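You operate a simulated robot arm through the tools that you are given. There is no shell and no other tool. Be economical: measure what you need, move in short steps, check, and stop when the job is done.

The job below is to be done with a simulated robot arm. You get a single attempt, and the scene is never put back.

Task
True the bare wheel at the yellow spoke nipple until the dial pointer stands in the green.
Fine: Nipple at the top, brake on, dial arm in; the blue tee spanner goes back in its block.

Only the result counts: the job must be done as asked and must still hold three seconds after the hand-in. Knocking over, shifting, dropping, spilling or breaking anything else fails it.

Robot
A 6-joint arm with a two-finger parallel gripper, fixed in place. Base frame: the origin is at the foot of the arm, x ahead of it, y to its left, z up. Units: cm, degrees, N and s.
With the tool pointing down near the work surface it reaches from about 16 to 74 cm from the base axis. Its first joint turns from -166.0 to 166.0 degrees. Payload 3.91 kg.
Tool frame: the origin (TCP) lies between the finger pads and is the grasp point; the fingertips stand 3 cm ahead of it; z points along the fingers, y is the line along which they close. The gripper opens to 11 cm. The fingers are 2 cm wide and 1 cm thick; the gripper's body (4.8 by 11.2 cm) begins 5.5 cm behind the TCP.
Orientation is that of the tool frame in the base frame, as [roll, pitch, yaw] about the fixed x, y, z axes, in that order (R = Rz(yaw) Ry(pitch) Rx(roll)). With the fingers straight down and closing along the base's y, the tool's x points along the base's -x, its y along +y and its z along -z.

Tools
- The arm moves only by the tool apply_moves. Its argument "steps" is text: rows parted by semicolons, each of 6 numbers parted by spaces: the shift along the tool's x, y, z in units of 150 mm (1.0 is 150 mm), then the turn, a rotation vector about the tool's x, y, z in units of 45 degrees (1.0 is 45 degrees). In form: x y z rx ry rz; .... A call has 1 to 20 rows; each row is the pose to reach, as a shift and turn from the pose commanded when the call began, along the tool's axes at that moment. "grip" is the opening, from 0 (shut) to 1 (fully open), set as the call begins (left out, the last holds). A call with a number of a shift or a turn outside -1 to 1 is refused whole. Rows are played at 5 a second. More than 5 cm and 8.6 degrees between two rows, or a gripper value outside its range, and nothing of the call is played. Where a pose cannot be reached the arm comes as near as it can. A force on the tool above 50 N (or 10 N above the force at the start of the call, whichever is more), or a blocked arm, ends the call early, and 0.2 s more pass. Each finger travels about 4.5 cm/s and halts on what it meets, pressing with about 26 N; the grip force reading is that of the motor and also rises with nothing between the fingers. The clock runs only during rows and for 0.2 s after the last one: add rows that repeat a pose to give the fingers time. It gives the time, the measured TCP pose, the force on the tool (base axes), the opening and the grip force at its end, in the units of the frame above (readings bear some noise).
- Cameras (640 x 400 px; columns grow to the right, rows downward): "scene" is fixed at [22.1, -49.83, 139.01]; the picture's right is [0.77, -0.64, 0.00], its down [-0.34, -0.40, -0.85] and it looks along [0.55, 0.65, -0.53] (base axes); focal length 243 px, centre (320, 200). "wrist" rides on the gripper at [-3.6, 0, -5.7] in the tool frame; the picture's right is [0.00, -1.00, 0.00], its down [0.97, 0.00, -0.24] and it looks along [0.24, 0.00, 0.97] (tool axes); focal length 218 px, centre (320, 200). There is no depth. A picture from a camera that has moved, and an enlarged one, comes with that camera's place and axes in the base frame and with its lens.
- get_image(camera): a new picture of that camera. The clock stands still meanwhile.
- raise_lower(by): slides the trunk up (or, below 0, down) by that many cm; the arm rides with it, the base frame stays. It gives what a move gives, with no picture.
- enlarge(camera, box): a new picture of the part [left, top, right, bottom] of that camera's present view, enlarged. The clock stands still meanwhile.
- close_job(): hands the job in; it is judged then, once.

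Work in short steps. Places have to be worked out from the pictures, the camera data and where the tool is seen: move nearer, look again, correct. Check each grasp and each placing, and mend what went wrong. You have 120 turns and 76 pictures in all, those below and enlarged ones among them. Open the gripper and draw the arm clear of the work before you hand the job in, unless the task says otherwise; then end with one line.

The tools are called by a JSON object that holds its "fn" and its "kwargs". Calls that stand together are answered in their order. apply_moves: Moves the arm, as the interface text tells. Its arguments: {"type":"object","properties":{"steps":{"type":"string"},"grip":{"type":"number"}},"required":["steps"]} The other tools are called the same way: raise_lower (by) slides the trunk up or down; get_image (camera) takes a picture; enlarge (camera, box) takes an enlarged picture of a part of a camera's view; close_job () hands the job in.

At the start:

```text
t: 0.0
eef_pos: [36.52, 13.72, 127.96]
tool_rot: [179.9, 0.0, -180.0]
contact_force: [-0.1, -0.5, -0.2]
width: 11.0
finger_force: 0.1
trunk travel left (down, up): [-52.5, 6.5]
```

scene: 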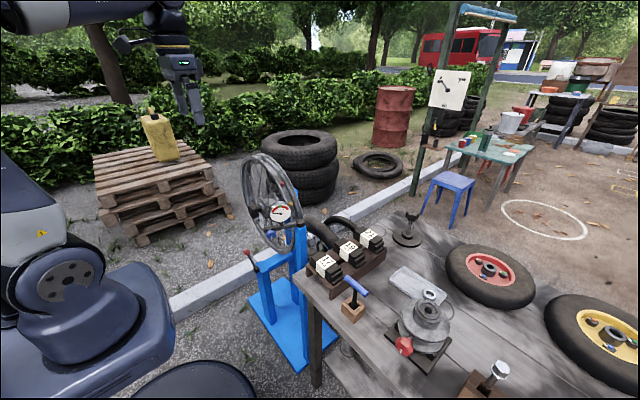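
wrist: 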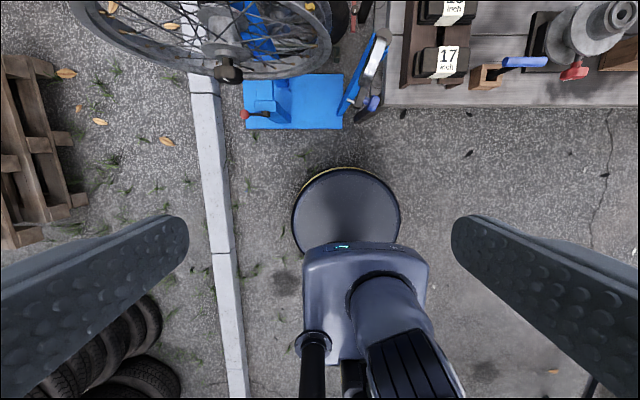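

I start by looking closely at the truing stand and the bench in the scene camera.

{"fn": "enlarge", "kwargs": {"camera": "scene", "box": [220, 140, 340, 260]}}

{"fn": "enlarge", "kwargs": {"camera": "scene", "box": [230, 220, 410, 380]}}

{"fn": "enlarge", "kwargs": {"camera": "wrist", "box": [60, 0, 400, 140]}}

{"fn": "enlarge", "kwargs": {"camera": "scene", "box": [380, 40, 520, 140]}}

```text
3.33 times, centred on (280, 200) of scene
camera zoom: at [22.1, -49.83, 139.01], right [0.77, -0.64, 0.0], down [-0.34, -0.4, -0.85], along [0.55, 0.65, -0.53], focal length 808 px, centre (453, 200)
```

zoom: 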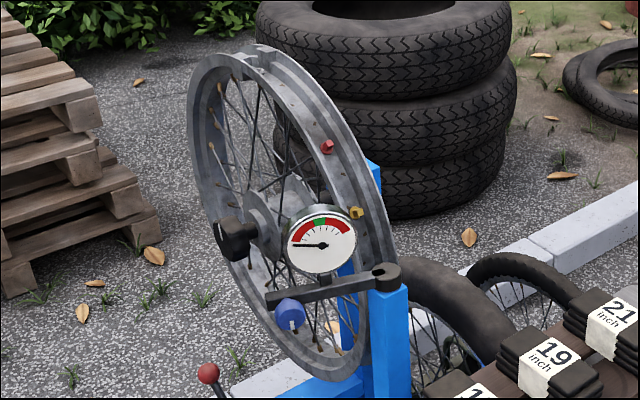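

```text
2.50 times, centred on (320, 300) of scene
camera zoom: at [22.1, -49.83, 139.01], right [0.77, -0.64, 0.0], down [-0.34, -0.4, -0.85], along [0.55, 0.65, -0.53], focal length 606 px, centre (320, -50)
```

zoom: 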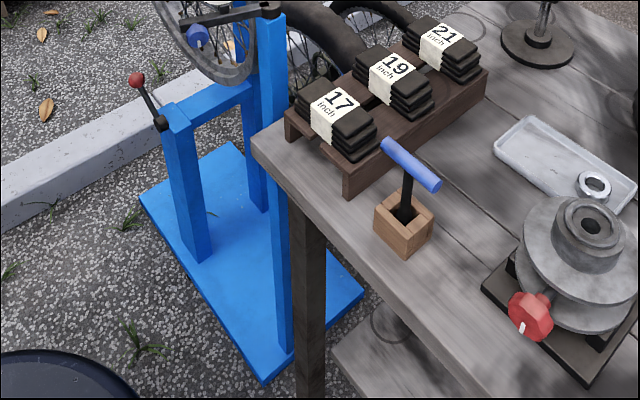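

```text
1.88 times, centred on (230, 70) of wrist
camera zoom: at [40.29, 13.7, 133.61], right [0.0, -1.0, 0.0], down [-0.97, 0.0, 0.24], along [-0.24, 0.0, -0.97], focal length 411 px, centre (489, 445)
```

zoom: 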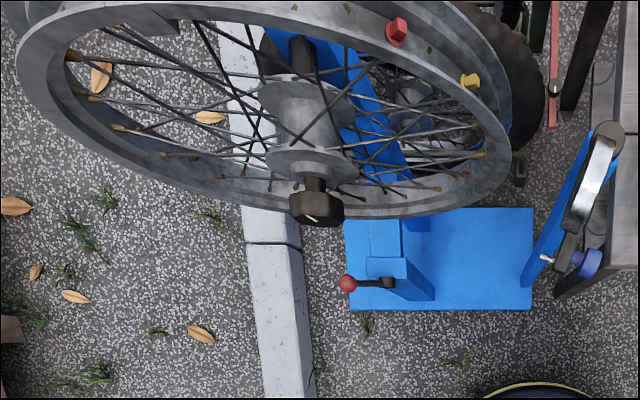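

```text
4.00 times, centred on (450, 90) of scene
camera zoom: at [22.1, -49.83, 139.01], right [0.77, -0.64, 0.0], down [-0.34, -0.4, -0.85], along [0.55, 0.65, -0.53], focal length 970 px, centre (-200, 640)
```

zoom: 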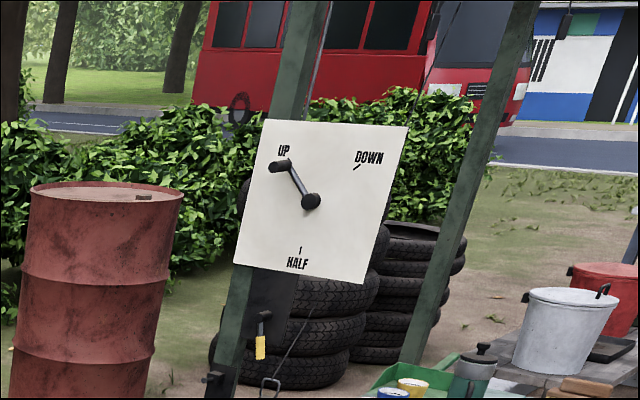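

Working out the rays from both views: the hub is near (56..63, 34, 79), the yellow nipple about (63, 15, 89.5) at 60° from the top, the dial arm pivot about (59, 3, 90), and the spanner handle about (55.5, -24.5, 88). I tilt the tool forward on the spot to see the stand better.

{"fn": "apply_moves", "kwargs": {"steps": "0 0 0 0 -0.18 0; 0 0 0 0 -0.36 0; 0 0 0 0 -0.54 0; 0 0 0 0 -0.72 0; 0 0 0 0 -0.9 0; 0 0 0 0 -0.9 0"}}

{"fn": "get_image", "kwargs": {"camera": "wrist"}}

```text
t: 1.4
eef_pos: [36.5, 13.75, 127.9]
tool_rot: [-180.0, 40.7, 180.0]
contact_force: [-0.1, 0.0, -0.5]
width: 10.99
finger_force: 0.1
trunk travel left (down, up): [-52.5, 6.5]
```

```text
69 pictures are left
camera wrist: at [35.66, 13.67, 134.56], right [0.0, -1.0, 0.0], down [-0.89, 0.0, -0.45], along [0.45, 0.0, -0.89], focal length 218 px, centre (320, 200)
```

wrist: 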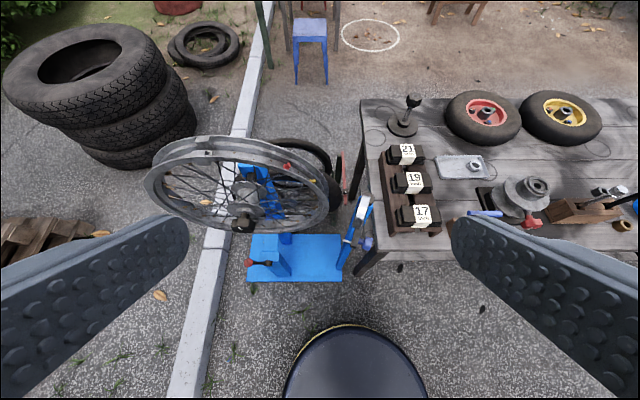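

{"fn": "enlarge", "kwargs": {"camera": "wrist", "box": [140, 120, 390, 290]}}

{"fn": "enlarge", "kwargs": {"camera": "wrist", "box": [230, 190, 310, 290]}}

{"fn": "enlarge", "kwargs": {"camera": "scene", "box": [235, 230, 315, 300]}}

```text
2.35 times, centred on (265, 205) of wrist
camera zoom: at [35.66, 13.67, 134.56], right [0.0, -1.0, 0.0], down [-0.89, 0.0, -0.45], along [0.45, 0.0, -0.89], focal length 514 px, centre (449, 188)
```

zoom: 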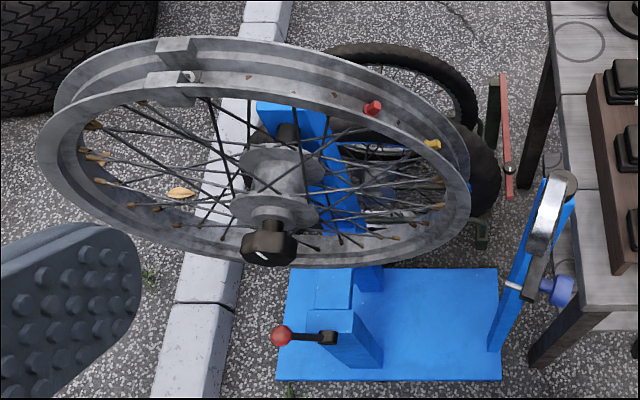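

```text
4.00 times, centred on (270, 240) of wrist
camera zoom: at [35.66, 13.67, 134.56], right [0.0, -1.0, 0.0], down [-0.89, 0.0, -0.45], along [0.45, 0.0, -0.89], focal length 873 px, centre (520, 40)
```

zoom: 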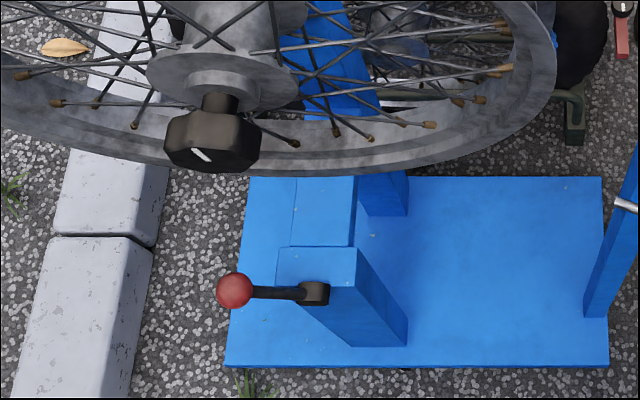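

```text
5.71 times, centred on (275, 265) of scene
camera zoom: at [22.1, -49.83, 139.01], right [0.77, -0.64, 0.0], down [-0.34, -0.4, -0.85], along [0.55, 0.65, -0.53], focal length 1386 px, centre (577, -171)
```

zoom: 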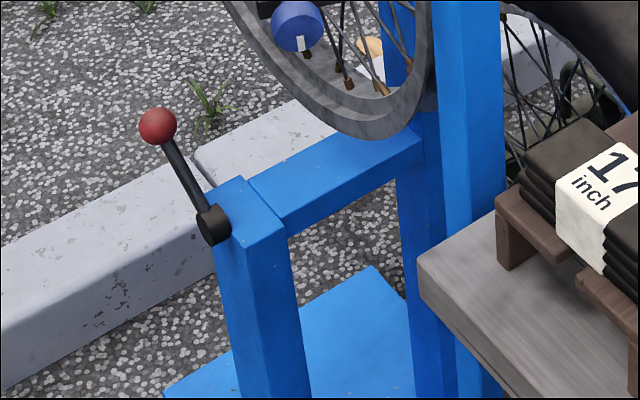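

The wheel's axle runs along x with the rim plane near x = 63. The brake lever pivots at about (52.3, 34, 47) with its ball leaning to +y at (51, 39, 55), and the dial arm is swung out. I bring the tool upright again and closer to the wheel for a near look.

{"fn": "apply_moves", "kwargs": {"steps": "-0.065 0.08 0.109 0 0.18 0; -0.13 0.16 0.217 0 0.36 0; -0.195 0.24 0.326 0 0.54 0; -0.26 0.32 0.434 0 0.72 0; -0.325 0.4 0.543 0 0.9 0; -0.325 0.4 0.543 0 0.9 0"}}

{"fn": "apply_moves", "kwargs": {"steps": "-0.05 0 0 0 0 0.17; -0.1 0 0.05 0 0 0.34; -0.15 0 0.1 0 0 0.51; -0.2 0 0.15 0 0 0.68; -0.3 0 0.2 0 0 0.85; -0.4 0 0.2 0 0 1"}}

{"fn": "apply_moves", "kwargs": {"steps": "0 0 0 0 0 0.17; 0 0 0 0 0 0.34; 0 0 0 0 0 0.51; 0 0 0 0 0 0.68; 0 0 0 0 0 0.85; 0 0 0 0 0 1;0 0 0 0 0 1"}}

{"fn": "get_image", "kwargs": {"camera": "wrist"}}

{"fn": "get_image", "kwargs": {"camera": "scene"}}

```text
t: 2.8
eef_pos: [45.6, 19.91, 125.06]
tool_rot: [-180.0, -0.1, -179.9]
contact_force: [0.8, 0.1, 0.0]
width: 10.98
finger_force: 0.0
trunk travel left (down, up): [-52.5, 6.5]
```

```text
t: 4.2
eef_pos: [51.75, 19.72, 121.93]
tool_rot: [180.0, 0.0, 134.7]
contact_force: [-0.9, 0.1, -0.6]
width: 10.96
finger_force: 0.1
trunk travel left (down, up): [-52.5, 6.5]
```

```text
t: 5.8
eef_pos: [51.59, 19.69, 121.95]
tool_rot: [179.9, 0.1, 89.9]
contact_force: [0.5, -0.1, 0.2]
width: 11.0
finger_force: 0.0
trunk travel left (down, up): [-52.5, 6.5]
```

```text
65 pictures are left
camera wrist: at [51.7, 16.07, 127.55], right [-1.0, 0.0, 0.0], down [0.0, 0.97, 0.24], along [0.0, 0.24, -0.97], focal length 218 px, centre (320, 200)
```

wrist: 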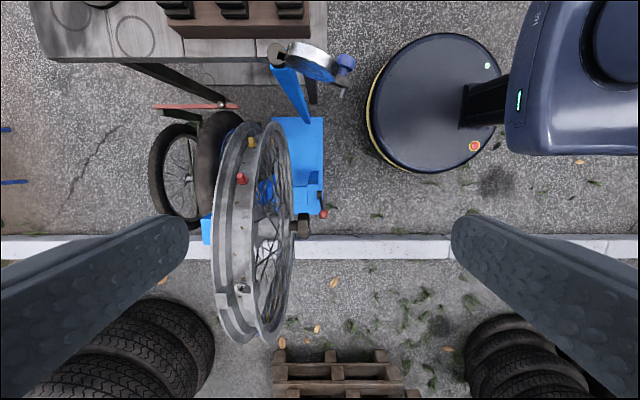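

```text
64 pictures are left
```

scene: 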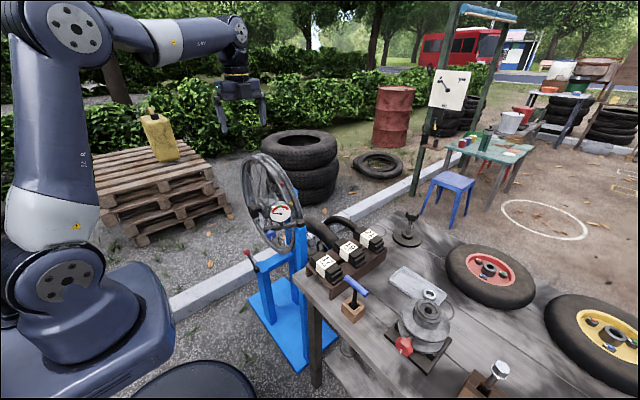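

The rim spans about x 60–66 (centre 63.2), so it fits inside the open gripper. I move beside it with the tool tilted 45° so the fingers point at the hub between the red and yellow nipples.

{"fn": "apply_moves", "kwargs": {"steps": "-0.106 0.129 0.13 0 0.167 0; -0.211 0.258 0.267 0 0.333 0; -0.317 0.387 0.4 0 0.5 0; -0.422 0.515 0.533 0 0.667 0; -0.528 0.644 0.667 0 0.833 0; -0.633 0.773 0.8 0 1 0; -0.633 0.773 0.8 0 1 0"}}

{"fn": "apply_moves", "kwargs": {"steps": "-0.2 0 0.1 0 0 0; -0.375 0 0.3 0 0 0; -0.375 0 0.5 0 0 0; -0.375 0 0.5 0 0 0"}}

{"fn": "get_image", "kwargs": {"camera": "wrist"}}

{"fn": "get_image", "kwargs": {"camera": "scene"}}

```text
t: 7.4
eef_pos: [63.14, 10.15, 110.04]
tool_rot: [-180.0, -45.0, 90.0]
contact_force: [-0.1, 0.3, -0.1]
width: 11.01
finger_force: 0.0
trunk travel left (down, up): [-52.5, 6.5]
```

```text
t: 8.4
eef_pos: [63.27, 11.56, 100.68]
tool_rot: [180.0, -45.0, 90.0]
contact_force: [0.2, -0.8, 0.3]
width: 10.99
finger_force: 0.2
trunk travel left (down, up): [-52.5, 6.5]
```

```text
63 pictures are left
camera wrist: at [63.35, 4.97, 102.09], right [-1.0, 0.0, 0.0], down [0.0, 0.52, 0.86], along [0.0, 0.86, -0.52], focal length 218 px, centre (320, 200)
```

wrist: 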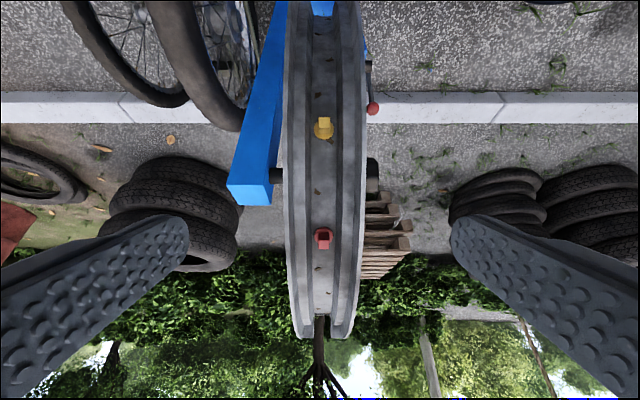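

```text
62 pictures are left
```

scene: 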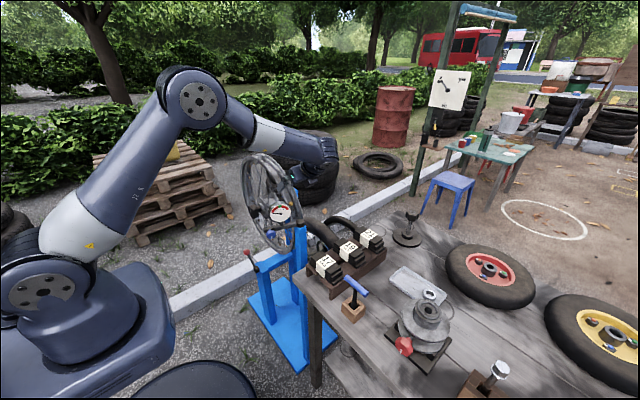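

The rim lies midway between the open fingers with both nipples inside the channel. I advance along the fingers until the rim is at the grasp point, then close.

{"fn": "apply_moves", "kwargs": {"steps": "0 0 0.2 0 0 0; 0 0 0.4 0 0 0; 0 0 0.6 0 0 0; 0 0 0.7 0 0 0; 0 0 0.7 0 0 0"}}

{"fn": "get_image", "kwargs": {"camera": "wrist"}}

```text
t: 9.6
eef_pos: [63.36, 19.06, 93.29]
tool_rot: [-179.9, -45.0, 90.0]
contact_force: [0.4, -0.6, 0.2]
width: 10.97
finger_force: 0.0
trunk travel left (down, up): [-52.5, 6.5]
```

```text
61 pictures are left
camera wrist: at [63.45, 12.45, 94.65], right [-1.0, 0.0, 0.0], down [0.0, 0.52, 0.86], along [0.0, 0.86, -0.52], focal length 218 px, centre (320, 200)
```

wrist: 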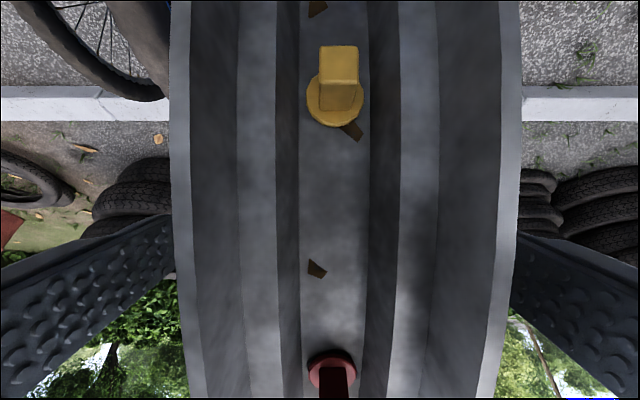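

The rim sits about 0.6 cm toward -x of centre; I shift by that and close on it.

{"fn": "apply_moves", "kwargs": {"steps": "0 -0.04 0 0 0 0; 0 -0.04 0 0 0 0"}}

{"fn": "apply_moves", "kwargs": {"steps": "0 0 0 0 0 0; 0 0 0 0 0 0; 0 0 0 0 0 0; 0 0 0 0 0 0; 0 0 0 0 0 0", "grip": 0.4}}

```text
t: 10.2
eef_pos: [62.62, 18.96, 93.14]
tool_rot: [180.0, -45.0, 90.0]
contact_force: [0.6, -1.3, 1.0]
width: 11.01
finger_force: 0.1
trunk travel left (down, up): [-52.5, 6.5]
```

```text
t: 11.4
eef_pos: [63.09, 18.94, 93.19]
tool_rot: [179.8, -45.0, 90.0]
contact_force: [19.2, 1.7, 0.3]
width: 5.19
finger_force: 44.7
trunk travel left (down, up): [-52.5, 6.5]
```

The rim is gripped (5.2 cm wide, centre x ≈ 63.1). I take out the side load and try a 10° turn along the arc to see whether the wheel is free.

{"fn": "apply_moves", "kwargs": {"steps": "0 0.03 0 0 0 0; 0.06 0.03 0 0 -0.055 0; 0.122 0.03 0.001 0 -0.111 0; 0.183 0.03 0.006 0 -0.167 0; 0.243 0.03 0.012 0 -0.222 0; 0.243 0.03 0.012 0 -0.222 0"}}

{"fn": "get_image", "kwargs": {"camera": "wrist"}}

```text
t: 12.8
eef_pos: [63.07, 21.62, 95.75]
tool_rot: [-179.8, -34.9, 90.0]
contact_force: [-6.7, -5.8, -4.2]
width: 5.17
finger_force: 45.1
trunk travel left (down, up): [-52.5, 6.5]
```

```text
60 pictures are left
camera wrist: at [63.09, 15.3, 98.19], right [-1.0, 0.0, 0.0], down [0.0, 0.66, 0.75], along [0.0, 0.75, -0.66], focal length 218 px, centre (320, 200)
```

wrist: 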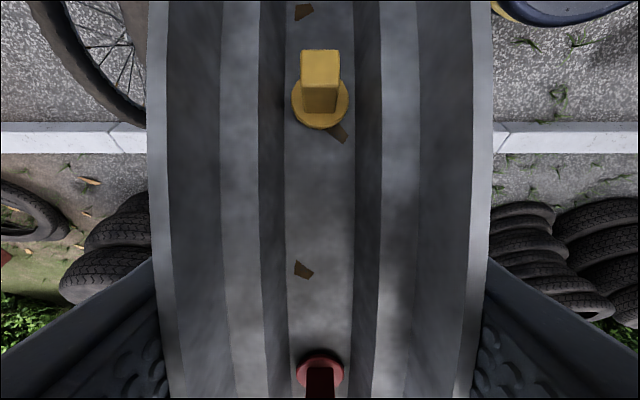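

The wheel turns with the grip, so the brake is off. I carry on along the arc by another 35°.

{"fn": "apply_moves", "kwargs": {"steps": "0.061 0 0.001 0 -0.055 0; 0.121 0 0.002 0 -0.111 0; 0.182 0 0.007 0 -0.167 0; 0.243 0 0.013 0 -0.222 0; 0.303 0 0.024 0 -0.278 0; 0.363 0 0.036 0 -0.333 0; 0.422 0 0.051 0 -0.389 0; 0.481 0 0.067 0 -0.444 0; 0.539 0 0.088 0 -0.5 0; 0.596 0 0.11 0 -0.556 0; 0.651 0 0.136 0 -0.611 0; 0.706 0 0.163 0 -0.667 0; 0.759 0 0.193 0 -0.722 0; 0.811 0 0.224 0 -0.778 0; 0.811 0 0.224 0 -0.778 0"}}

{"fn": "get_image", "kwargs": {"camera": "scene"}}

{"fn": "get_image", "kwargs": {"camera": "wrist"}}

```text
t: 16.0
eef_pos: [62.94, 33.52, 99.91]
tool_rot: [179.9, -0.1, 89.9]
contact_force: [-8.7, -4.4, -3.7]
width: 5.19
finger_force: 44.6
trunk travel left (down, up): [-52.5, 6.5]
```

```text
59 pictures are left
```

scene: 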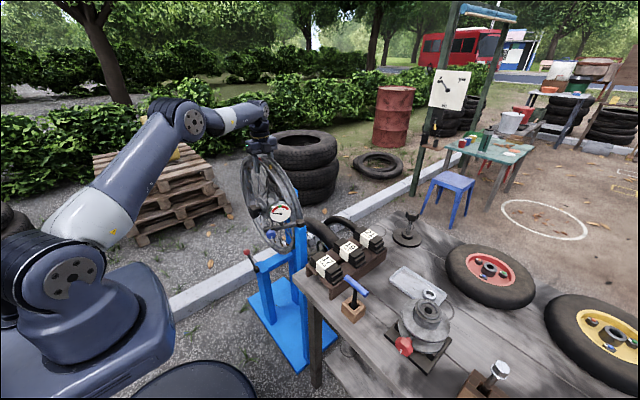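

```text
58 pictures are left
camera wrist: at [63.08, 29.89, 105.61], right [-1.0, 0.0, 0.0], down [0.0, 0.97, 0.24], along [0.0, 0.24, -0.97], focal length 218 px, centre (320, 200)
```

wrist: 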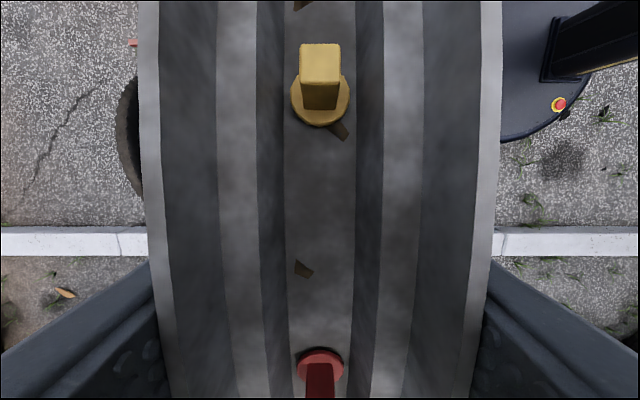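

Forty-five degrees done and the yellow nipple is still about 15° short of the top. I drag on 15° with the tool kept upright.

{"fn": "apply_moves", "kwargs": {"steps": "0.061 0 0 0 0 0; 0.123 0 0 0 0 0; 0.183 0 0.006 0 0 0; 0.243 0 0.013 0 0 0; 0.303 0 0.023 0 0 0; 0.363 0 0.035 0 0 0; 0.363 0 0.035 0 0 0"}}

{"fn": "get_image", "kwargs": {"camera": "wrist"}}

```text
t: 17.6
eef_pos: [62.99, 38.98, 99.53]
tool_rot: [179.7, -0.2, 89.9]
contact_force: [1.9, -3.6, 4.4]
width: 5.17
finger_force: 45.0
trunk travel left (down, up): [-52.5, 6.5]
```

```text
57 pictures are left
camera wrist: at [63.05, 35.3, 105.12], right [-1.0, 0.0, -0.01], down [0.0, 0.97, 0.24], along [0.01, 0.24, -0.97], focal length 218 px, centre (320, 200)
```

wrist: 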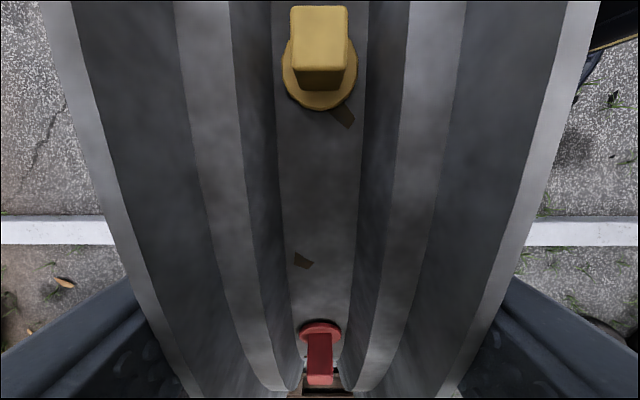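

The nipple now looks to be at about y = 34, near the top. I open, lift straight up and check.

{"fn": "apply_moves", "kwargs": {"steps": "0 0 0 0 0 0; 0 0 0 0 0 0; 0 0 0 0 0 0; 0 0 0 0 0 0; 0 0 0 0 0 0", "grip": 1}}

{"fn": "apply_moves", "kwargs": {"steps": "0 0 -0.2 0 0 0; 0 0 -0.4 0 0 0; -0.15 0 -0.6 0 0 0; -0.35 0 -0.8 0 0 0; -0.35 0 -0.8 0 0 0; -0.35 0 -0.8 0 0 0"}}

{"fn": "get_image", "kwargs": {"camera": "wrist"}}

{"fn": "enlarge", "kwargs": {"camera": "scene", "box": [220, 140, 340, 260]}}

```text
t: 18.8
eef_pos: [62.87, 39.0, 99.43]
tool_rot: [179.8, -0.2, 90.0]
contact_force: [0.4, -0.1, 0.2]
width: 10.99
finger_force: 0.0
trunk travel left (down, up): [-52.5, 6.5]
```

```text
t: 20.2
eef_pos: [62.78, 33.62, 111.17]
tool_rot: [-180.0, 0.0, 90.0]
contact_force: [0.2, 1.2, 1.3]
width: 10.99
finger_force: 0.1
out of reach, approached as far as the arm can: row 1, 2, 3
trunk travel left (down, up): [-52.5, 6.5]
```

```text
56 pictures are left
camera wrist: at [62.84, 29.87, 116.83], right [-1.0, 0.0, 0.0], down [0.0, 0.97, 0.24], along [0.0, 0.24, -0.97], focal length 218 px, centre (320, 200)
```

wrist: 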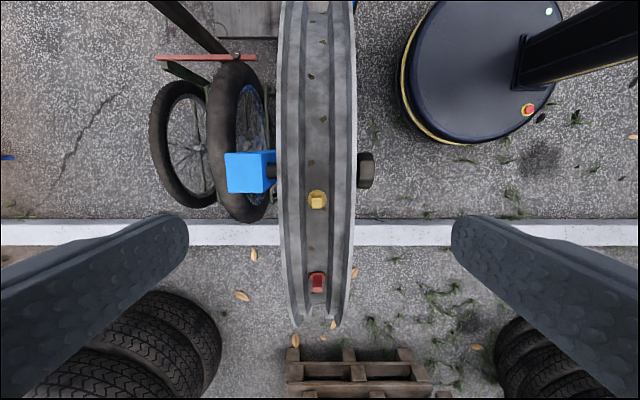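

```text
3.33 times, centred on (280, 200) of scene
camera zoom: at [22.1, -49.83, 139.01], right [0.77, -0.64, 0.0], down [-0.34, -0.4, -0.85], along [0.55, 0.65, -0.53], focal length 808 px, centre (453, 200)
```

zoom: 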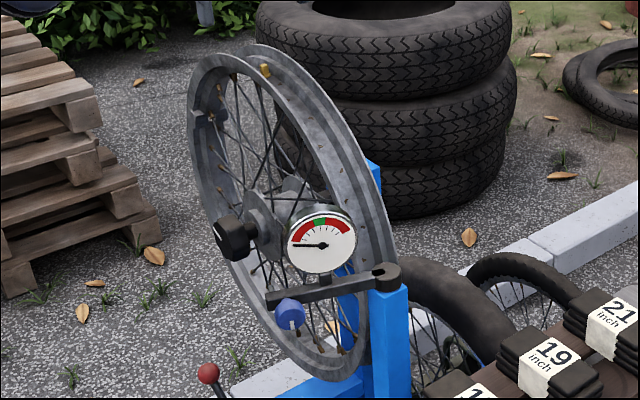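

The wheel stays put; the nipple is within roughly a degree of the top. I enlarge both the nipple and the axle to refine.

{"fn": "enlarge", "kwargs": {"camera": "wrist", "box": [270, 140, 390, 215]}}

{"fn": "enlarge", "kwargs": {"camera": "scene", "box": [240, 145, 290, 175]}}

```text
5.33 times, centred on (330, 178) of wrist
camera zoom: at [62.84, 29.87, 116.83], right [-1.0, 0.0, 0.0], down [0.0, 0.97, 0.24], along [0.0, 0.24, -0.97], focal length 1164 px, centre (267, 320)
```

zoom: 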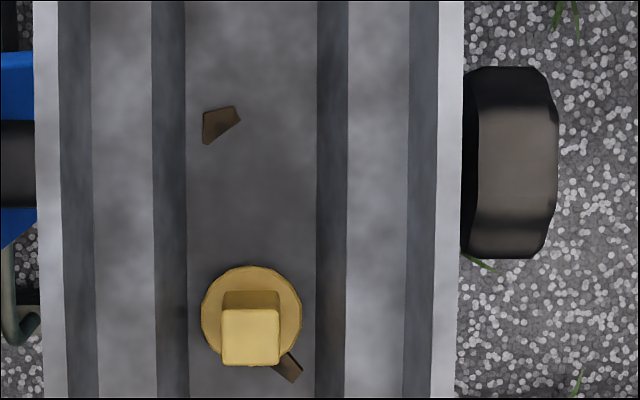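

```text
12.80 times, centred on (265, 160) of scene
camera zoom: at [22.1, -49.83, 139.01], right [0.77, -0.64, 0.0], down [-0.34, -0.4, -0.85], along [0.55, 0.65, -0.53], focal length 3105 px, centre (1024, 712)
```

zoom: 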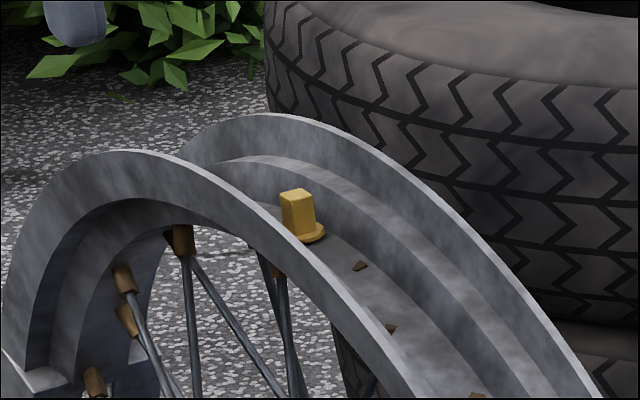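

The nipple's y ≈ 34.0 matches the axle's y ≈ 33.9, so it is at the top. Next is the brake lever: I draw back toward the robot, restore the yaw and tilt the tool forward.

{"fn": "apply_moves", "kwargs": {"steps": "0 -0.13 0 0 0 -0.17; 0 -0.26 0 0 0 -0.34; 0 -0.39 0 0 0 -0.51; 0 -0.51 0 0 0 -0.68; 0 -0.63 0 0 0 -0.85; 0 -0.75 0 0 0 -1; 0 -0.75 0 0 0 -1"}}

{"fn": "apply_moves", "kwargs": {"steps": "0.1 -0.1 0 0 0 -0.17; 0.2 -0.2 0 0 0 -0.34; 0.3 -0.3 0 0 0 -0.51; 0.4 -0.4 0 0 0 -0.68; 0.5 -0.5 0 0 0 -0.85; 0.613 -0.613 0 0 0 -1; 0.613 -0.613 0 0 0 -1"}}

{"fn": "apply_moves", "kwargs": {"steps": "0 0 0 0 -0.17 0; 0 0 0 0 -0.34 0; 0 0 0 0 -0.51 0; 0 0 0 0 -0.68 0; 0 0 0 0 -0.85 0; 0 0 0 0 -1 0; 0 0 0 0 -1 0", "grip": 0.5}}

{"fn": "raise_lower", "kwargs": {"by": -40}}

{"fn": "get_image", "kwargs": {"camera": "wrist"}}

{"fn": "get_image", "kwargs": {"camera": "scene"}}

```text
t: 21.8
eef_pos: [51.81, 33.79, 111.31]
tool_rot: [179.9, 0.1, 135.1]
contact_force: [0.0, -0.3, 0.1]
width: 11.0
finger_force: 0.1
trunk travel left (down, up): [-52.5, 6.5]
```

```text
t: 23.4
eef_pos: [38.75, 33.75, 111.35]
tool_rot: [180.0, 0.0, -179.8]
contact_force: [0.1, -0.4, 0.1]
width: 10.99
finger_force: 0.0
trunk travel left (down, up): [-52.5, 6.5]
```

```text
t: 25.0
eef_pos: [38.89, 33.76, 111.42]
tool_rot: [180.0, 45.1, 180.0]
contact_force: [1.2, 1.0, 0.2]
width: 5.5
finger_force: 0.0
trunk travel left (down, up): [-52.5, 6.5]
```

```text
t: 28.8
eef_pos: [38.91, 33.68, 71.41]
tool_rot: [-179.9, 45.0, -179.9]
contact_force: [-0.2, -0.7, 1.0]
width: 5.5
finger_force: 0.0
trunk travel left (down, up): [-12.5, 46.5]
```

```text
52 pictures are left
camera wrist: at [37.44, 33.72, 77.93], right [0.0, -1.0, 0.0], down [-0.86, 0.0, -0.52], along [0.52, 0.0, -0.86], focal length 218 px, centre (320, 200)
```

wrist: 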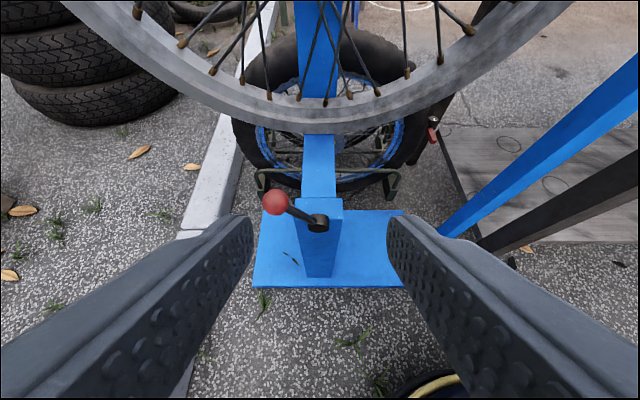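

```text
51 pictures are left
```

scene: 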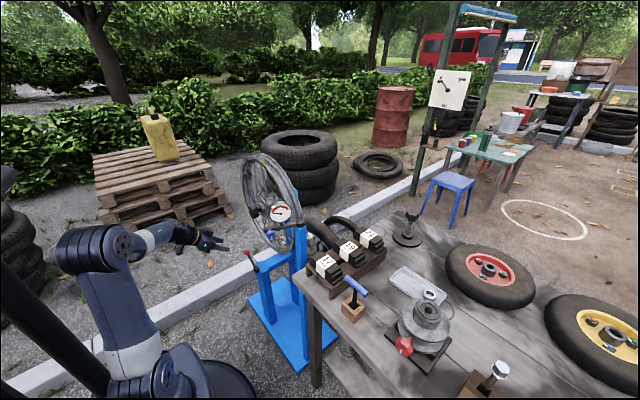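

The wrist view confirms the ball at about (50.8, 39.1, 55.3) and the pivot at about (52.3, 34, 46.7). I approach along the fingers to straddle the ball.

{"fn": "apply_moves", "kwargs": {"steps": "0.1 0.12 0.2 0 0 0; 0.198 0.24 0.4 0 0 0; 0.198 0.36 0.65 0 0 0; 0.198 0.36 0.65 0 0 0"}}

{"fn": "get_image", "kwargs": {"camera": "wrist"}}

```text
t: 29.8
eef_pos: [43.54, 39.14, 62.32]
tool_rot: [179.9, 45.1, -180.0]
contact_force: [-0.2, 0.1, -0.4]
width: 5.5
finger_force: 0.1
trunk travel left (down, up): [-12.5, 46.5]
```

```text
50 pictures are left
camera wrist: at [42.15, 39.15, 68.82], right [0.0, -1.0, 0.0], down [-0.86, 0.0, -0.52], along [0.52, 0.0, -0.86], focal length 218 px, centre (320, 200)
```

wrist: 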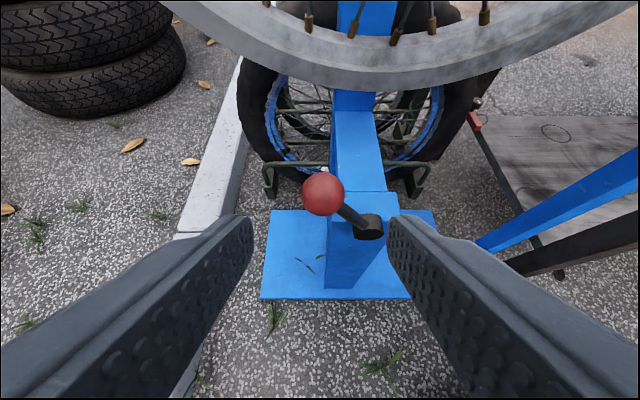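

Ball is centred between the fingers; I go forward to straddle it, then push it to -y over the arc while watching the force.

{"fn": "apply_moves", "kwargs": {"steps": "0 0 0.2 0 0 0; 0 0 0.4 0 0 0; 0 0 0.6 0 0 0; 0 0 0.63 0 0 0"}}

{"fn": "apply_moves", "kwargs": {"steps": "0 -0.05 0 0 0 0; 0 -0.1 -0.01 0 0 0; 0 -0.15 -0.02 0 0 0; 0 -0.2 -0.03 0 0 0; 0 -0.25 -0.04 0 0 0; 0 -0.3 -0.05 0 0 0; 0 -0.35 -0.06 0 0 0; 0 -0.4 -0.07 0 0 0; 0 -0.4 -0.07 0 0 0"}}

{"fn": "get_image", "kwargs": {"camera": "wrist"}}

```text
t: 30.8
eef_pos: [50.31, 39.14, 55.73]
tool_rot: [180.0, 44.9, 179.9]
contact_force: [-0.5, 0.1, -0.1]
width: 5.5
finger_force: 0.2
trunk travel left (down, up): [-12.5, 46.5]
```

```text
t: 32.8
eef_pos: [49.5, 33.11, 56.44]
tool_rot: [-180.0, 45.0, 179.9]
contact_force: [-0.6, 0.6, 0.5]
width: 5.51
finger_force: 0.1
trunk travel left (down, up): [-12.5, 46.5]
```

```text
49 pictures are left
camera wrist: at [48.22, 33.08, 62.91], right [0.0, -1.0, 0.0], down [-0.86, 0.0, -0.52], along [0.52, 0.0, -0.86], focal length 218 px, centre (320, 200)
```

wrist: 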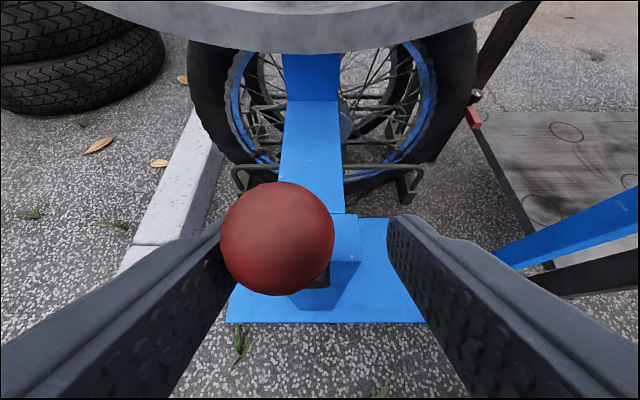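

The lever follows freely and is now upright. I push on toward -y, coming down along its arc.

{"fn": "apply_moves", "kwargs": {"steps": "0 -0.06 0 0 0 0; 0 -0.12 0.005 0 0 0; 0.01 -0.18 0.01 0 0 0; 0.02 -0.24 0.02 0 0 0; 0.035 -0.3 0.035 0 0 0; 0.05 -0.36 0.05 0 0 0; 0.07 -0.42 0.07 0 0 0; 0.094 -0.48 0.094 0 0 0; 0.094 -0.48 0.094 0 0 0"}}

{"fn": "get_image", "kwargs": {"camera": "wrist"}}

```text
t: 34.5
eef_pos: [49.96, 27.55, 55.77]
tool_rot: [178.2, 46.0, 179.5]
contact_force: [6.7, 22.3, 13.6]
width: 6.65
finger_force: 11.3
trunk travel left (down, up): [-12.5, 46.5]
stopped in row 8: the force on the tool passed its limit (the readings are from after the stop); the commanded pose is now the measured one
```

```text
48 pictures are left
camera wrist: at [48.43, 27.33, 62.19], right [0.01, -1.0, -0.02], down [-0.85, 0.0, -0.53], along [0.53, 0.03, -0.85], focal length 218 px, centre (320, 200)
```

wrist: 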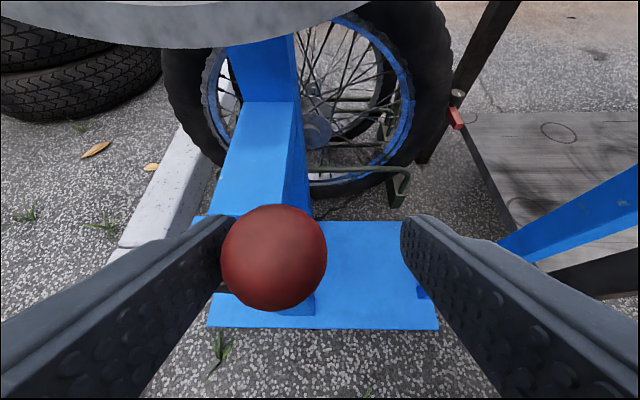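

The lever hit a stop at about 30° on the other side (symmetric), which should be "on". I relax toward +y a little and withdraw along the fingers.

{"fn": "apply_moves", "kwargs": {"steps": "0 0.04 0 0 0 0; 0 0.08 0 0 0 0; 0 0.08 0 0 0 0; 0 0.08 -0.2 0 0 0; 0 0.08 -0.4 0 0 0; 0 0.08 -0.6 0 0 0; 0 0.08 -0.8 0 0 0; 0 0.08 -1.0 0 0 0; 0 0.08 -1.0 0 0 0"}}

{"fn": "get_image", "kwargs": {"camera": "wrist"}}

{"fn": "enlarge", "kwargs": {"camera": "scene", "box": [220, 140, 340, 260]}}

```text
t: 36.5
eef_pos: [39.08, 28.18, 65.88]
tool_rot: [178.9, 45.6, 179.7]
contact_force: [0.5, -0.2, -0.1]
width: 5.5
finger_force: 0.0
trunk travel left (down, up): [-12.5, 46.5]
```

```text
47 pictures are left
camera wrist: at [37.59, 28.08, 72.27], right [0.01, -1.0, -0.01], down [-0.85, 0.0, -0.52], along [0.52, 0.02, -0.85], focal length 218 px, centre (320, 200)
```

wrist: 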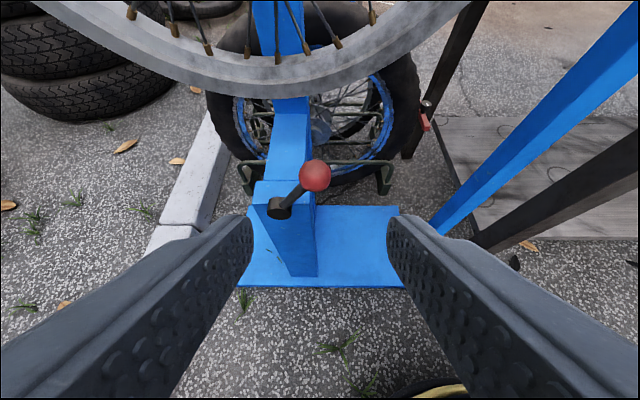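

```text
3.33 times, centred on (280, 200) of scene
camera zoom: at [22.1, -49.83, 139.01], right [0.77, -0.64, 0.0], down [-0.34, -0.4, -0.85], along [0.55, 0.65, -0.53], focal length 808 px, centre (453, 200)
```

zoom: 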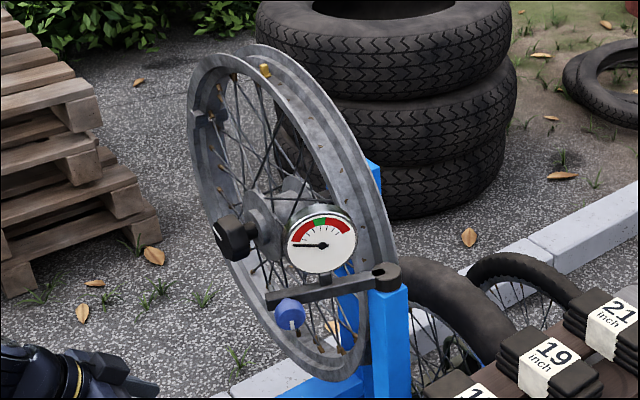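

The brake is on and holds. Now the dial arm: I raise the trunk and move over in front of it for a near look.

{"fn": "raise_lower", "kwargs": {"by": 38}}

{"fn": "apply_moves", "kwargs": {"steps": "0 -0.25 0 0 0 0; 0 -0.5 0 0 0 0; 0 -0.75 0 0 0 0; 0 -1 0 0 0 0; 0 -1 0 0 0 0", "grip": 0}}

{"fn": "apply_moves", "kwargs": {"steps": "0 -0.25 0 0 0 0; 0 -0.5 0 0 0 0; 0 -0.75 0 0 0 0; 0 -0.75 0 0 0 0"}}

{"fn": "get_image", "kwargs": {"camera": "wrist"}}

```text
t: 40.2
eef_pos: [39.11, 28.21, 103.89]
tool_rot: [178.8, 45.6, 179.7]
contact_force: [0.4, -0.2, 0.7]
width: 5.51
finger_force: 0.0
trunk travel left (down, up): [-50.5, 8.5]
```

```text
t: 41.4
eef_pos: [39.17, 13.27, 103.48]
tool_rot: [178.8, 45.6, 179.6]
contact_force: [0.1, -0.2, -0.3]
width: 0.0
finger_force: 25.7
trunk travel left (down, up): [-50.5, 8.5]
```

```text
t: 42.4
eef_pos: [39.25, 1.92, 103.46]
tool_rot: [178.7, 45.5, 179.6]
contact_force: [-0.5, 0.3, 1.0]
width: 0.0
finger_force: 26.3
trunk travel left (down, up): [-50.5, 8.5]
```

```text
45 pictures are left
camera wrist: at [37.85, 1.77, 109.92], right [0.01, -1.0, -0.02], down [-0.85, 0.0, -0.53], along [0.53, 0.02, -0.85], focal length 218 px, centre (320, 200)
```

wrist: 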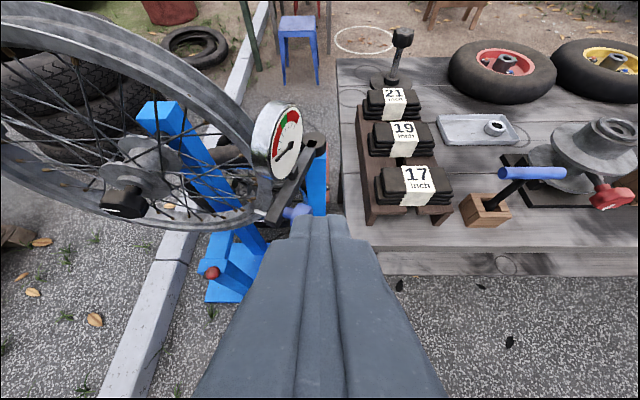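

{"fn": "enlarge", "kwargs": {"camera": "wrist", "box": [220, 80, 360, 240]}}

{"fn": "enlarge", "kwargs": {"camera": "scene", "box": [255, 190, 315, 250]}}

```text
2.50 times, centred on (290, 160) of wrist
camera zoom: at [37.85, 1.77, 109.92], right [0.01, -1.0, -0.02], down [-0.85, 0.0, -0.53], along [0.53, 0.02, -0.85], focal length 546 px, centre (395, 300)
```

zoom: 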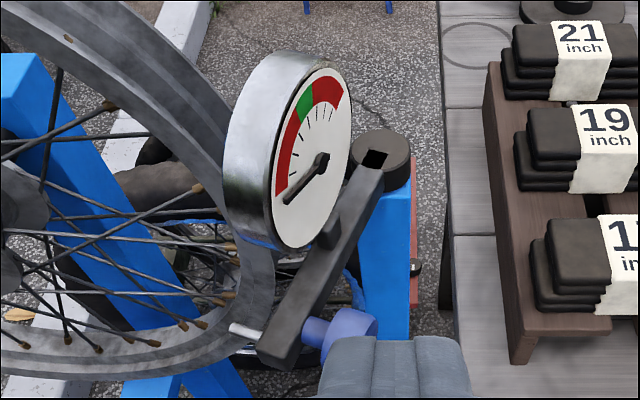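

```text
6.67 times, centred on (285, 220) of scene
camera zoom: at [22.1, -49.83, 139.01], right [0.77, -0.64, 0.0], down [-0.34, -0.4, -0.85], along [0.55, 0.65, -0.53], focal length 1617 px, centre (553, 67)
```

zoom: 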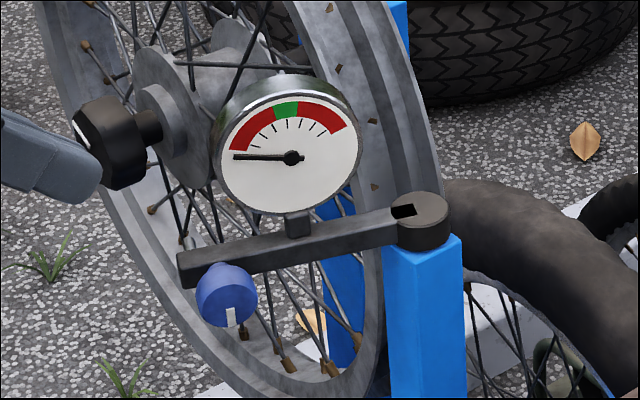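

I now have the pivot at (58.3, 3.1) and the bar end at (47.8, 6.4), z ≈ 90.3: an 11 cm arm at 162° whose blue knob sits on its -y side. I bring the closed fingertips beside the knob's free face.

{"fn": "apply_moves", "kwargs": {"steps": "0.15 -0.1 0.1 0 0 0; 0.297 -0.1 0.3 0 0 0; 0.297 -0.1 0.55 0 0 0; 0.297 -0.1 0.829 0 0 0; 0.297 -0.1 0.829 0 0 0"}}

{"fn": "enlarge", "kwargs": {"camera": "scene", "box": [235, 180, 325, 260]}}

{"fn": "get_image", "kwargs": {"camera": "wrist"}}

```text
t: 43.6
eef_pos: [44.92, 0.91, 91.39]
tool_rot: [178.8, 45.6, 179.7]
contact_force: [0.0, 0.9, -0.1]
width: 0.0
finger_force: 25.4
out of reach, approached as far as the arm can: row 1
trunk travel left (down, up): [-50.5, 8.5]
```

```text
5.00 times, centred on (280, 220) of scene
camera zoom: at [22.1, -49.83, 139.01], right [0.77, -0.64, 0.0], down [-0.34, -0.4, -0.85], along [0.55, 0.65, -0.53], focal length 1213 px, centre (520, 100)
```

zoom: 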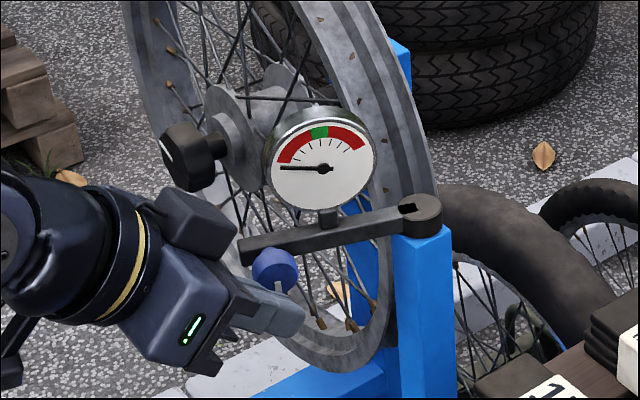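

```text
41 pictures are left
camera wrist: at [43.43, 0.71, 97.91], right [0.01, -1.0, -0.01], down [-0.85, 0.0, -0.53], along [0.53, 0.02, -0.85], focal length 218 px, centre (320, 200)
```

wrist: 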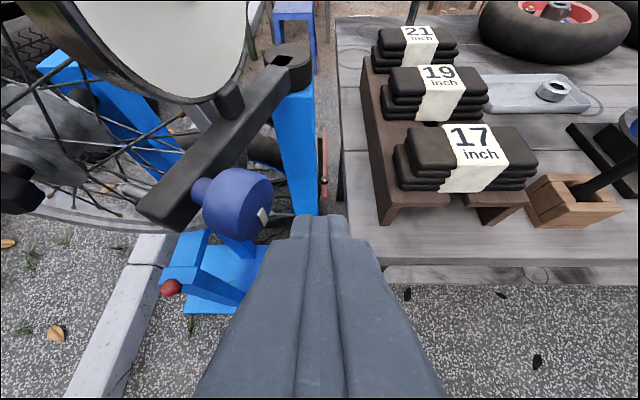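

Knob centre is about (48.2, 4.3, 90); the fingertip is just on its -y side. I push it along the swing arc to about 110° and look.

{"fn": "apply_moves", "kwargs": {"steps": "-0.026 0.04 0.027 0 0 0; -0.026 0.08 0.027 0 0 0; -0.026 0.15 0.027 0 0 0; -0.026 0.233 0.027 0 0 0; -0.035 0.293 0.036 0 0 0; -0.045 0.353 0.046 0 0 0; -0.061 0.41 0.062 0 0 0; -0.078 0.469 0.079 0 0 0; -0.1 0.522 0.102 0 0 0; -0.124 0.575 0.126 0 0 0; -0.154 0.62 0.157 0 0 0; -0.185 0.667 0.188 0 0 0; -0.185 0.667 0.188 0 0 0"}}

{"fn": "get_image", "kwargs": {"camera": "wrist"}}

{"fn": "enlarge", "kwargs": {"camera": "scene", "box": [235, 180, 325, 260]}}

```text
t: 46.4
eef_pos: [48.96, 10.78, 91.58]
tool_rot: [178.8, 45.7, 179.7]
contact_force: [-0.9, 0.9, -0.9]
width: 0.0
finger_force: 25.4
trunk travel left (down, up): [-50.5, 8.5]
```

```text
40 pictures are left
camera wrist: at [47.52, 10.7, 98.11], right [0.01, -1.0, -0.01], down [-0.85, 0.0, -0.53], along [0.53, 0.02, -0.85], focal length 218 px, centre (320, 200)
```

wrist: 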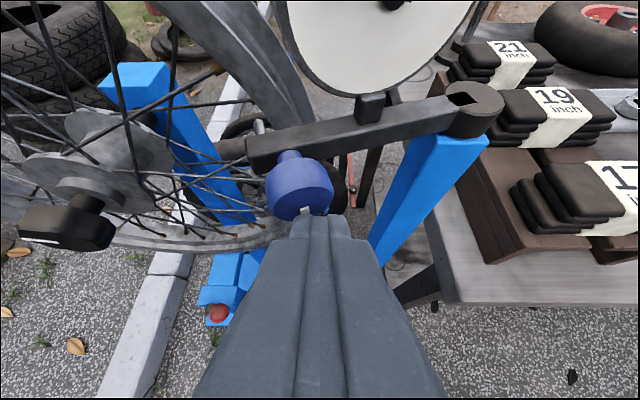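

```text
5.00 times, centred on (280, 220) of scene
camera zoom: at [22.1, -49.83, 139.01], right [0.77, -0.64, 0.0], down [-0.34, -0.4, -0.85], along [0.55, 0.65, -0.53], focal length 1213 px, centre (520, 100)
```

zoom: 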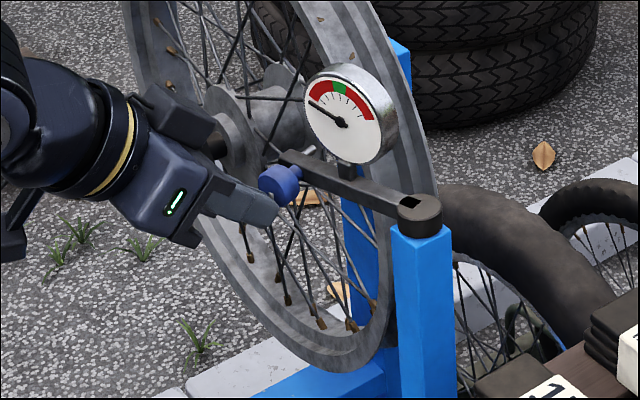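

The arm swings nicely, now at about 103°. I push on another 2 cm toward +x.

{"fn": "apply_moves", "kwargs": {"steps": "-0.026 0.02 0.026 0 0 0; -0.052 0.04 0.052 0 0 0; -0.078 0.055 0.079 0 0 0; -0.103 0.067 0.105 0 0 0; -0.103 0.067 0.105 0 0 0"}}

{"fn": "enlarge", "kwargs": {"camera": "scene", "box": [235, 180, 325, 260]}}

{"fn": "get_image", "kwargs": {"camera": "wrist"}}

```text
t: 47.6
eef_pos: [51.17, 11.85, 91.57]
tool_rot: [178.8, 45.5, 179.7]
contact_force: [-0.3, 0.3, 0.7]
width: 0.02
finger_force: 26.0
trunk travel left (down, up): [-50.5, 8.5]
```

```text
5.00 times, centred on (280, 220) of scene
camera zoom: at [22.1, -49.83, 139.01], right [0.77, -0.64, 0.0], down [-0.34, -0.4, -0.85], along [0.55, 0.65, -0.53], focal length 1213 px, centre (520, 100)
```

zoom: 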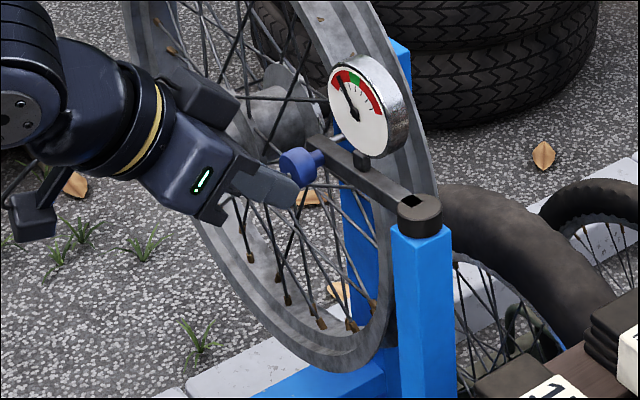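

```text
37 pictures are left
camera wrist: at [49.69, 11.64, 98.1], right [0.01, -1.0, -0.01], down [-0.85, 0.0, -0.52], along [0.52, 0.02, -0.85], focal length 218 px, centre (320, 200)
```

wrist: 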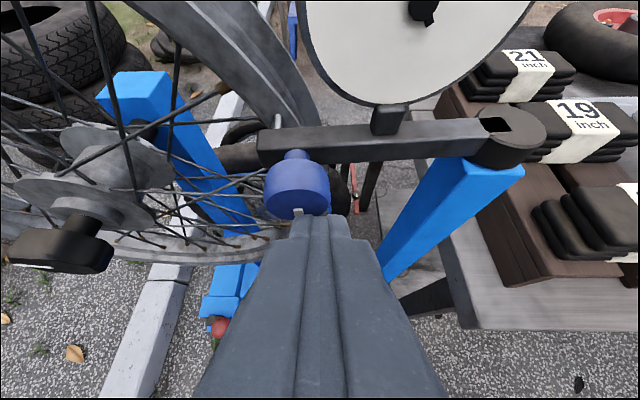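

Almost square to the wheel and still free; I push a further 2.5 cm in small steps until it stops.

{"fn": "apply_moves", "kwargs": {"steps": "-0.02 0.01 0.02 0 0 0; -0.04 0.02 0.04 0 0 0; -0.06 0.03 0.06 0 0 0; -0.08 0.035 0.08 0 0 0; -0.1 0.04 0.1 0 0 0; -0.12 0.04 0.12 0 0 0; -0.12 0.04 0.12 0 0 0"}}

{"fn": "get_image", "kwargs": {"camera": "wrist"}}

```text
t: 48.6
eef_pos: [51.91, 12.13, 91.44]
tool_rot: [178.9, 44.5, 179.9]
contact_force: [-30.3, -3.8, 12.2]
width: 0.01
finger_force: 26.2
trunk travel left (down, up): [-50.5, 8.5]
stopped in row 5: the force on the tool passed its limit (the readings are from after the stop); the commanded pose is now the measured one
```

```text
36 pictures are left
camera wrist: at [50.56, 12.08, 97.92], right [0.01, -1.0, -0.01], down [-0.86, 0.0, -0.51], along [0.51, 0.02, -0.86], focal length 218 px, centre (320, 200)
```

wrist: 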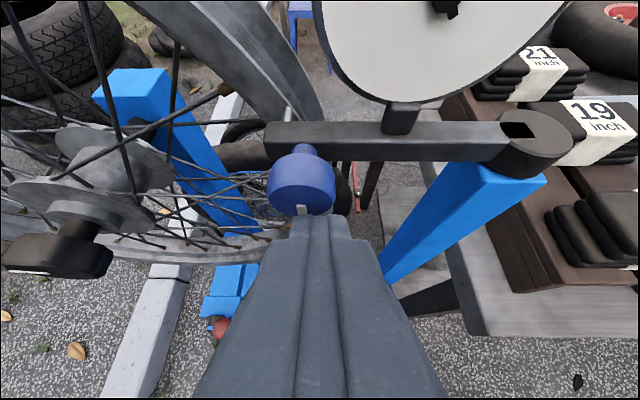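

It has come to a stop against the rim or its limit. I withdraw along the fingers and look at the dial.

{"fn": "apply_moves", "kwargs": {"steps": "0.02 0 -0.02 0 0 0; 0.04 0 -0.05 0 0 0; 0.04 0 -0.3 0 0 0; 0.04 0 -0.55 0 0 0; 0.04 0 -0.8 0 0 0; 0.04 0 -1 0 0 0; 0.04 0 -1 0 0 0"}}

{"fn": "get_image", "kwargs": {"camera": "wrist"}}

{"fn": "enlarge", "kwargs": {"camera": "scene", "box": [270, 185, 320, 225]}}

```text
t: 50.2
eef_pos: [41.06, 12.02, 101.47]
tool_rot: [178.9, 45.0, 179.9]
contact_force: [-0.6, -0.7, 0.5]
width: 0.0
finger_force: 25.5
trunk travel left (down, up): [-50.5, 8.5]
```

```text
35 pictures are left
camera wrist: at [39.72, 11.93, 108.05], right [0.01, -1.0, -0.01], down [-0.86, 0.0, -0.51], along [0.51, 0.02, -0.86], focal length 218 px, centre (320, 200)
```

wrist: 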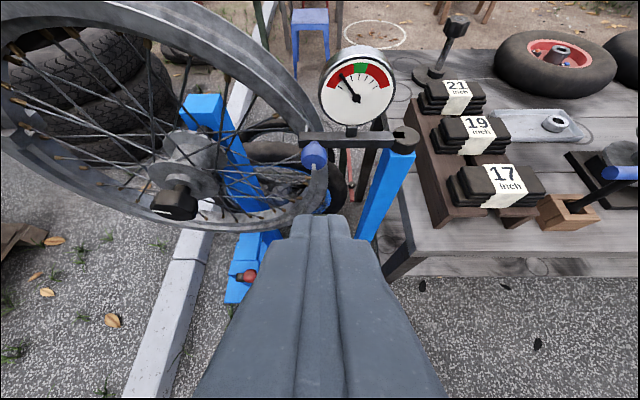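

```text
10.00 times, centred on (295, 205) of scene
camera zoom: at [22.1, -49.83, 139.01], right [0.77, -0.64, 0.0], down [-0.34, -0.4, -0.85], along [0.55, 0.65, -0.53], focal length 2426 px, centre (570, 150)
```

zoom: 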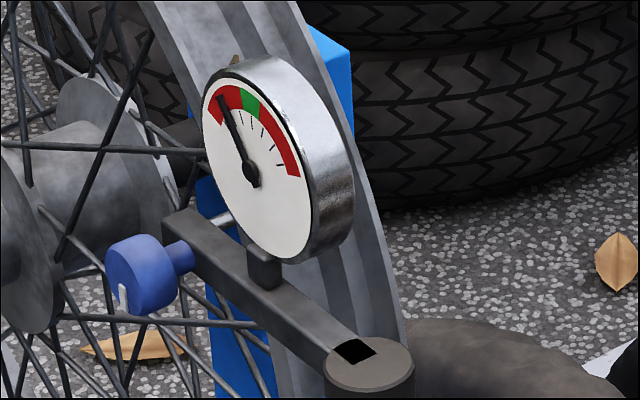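

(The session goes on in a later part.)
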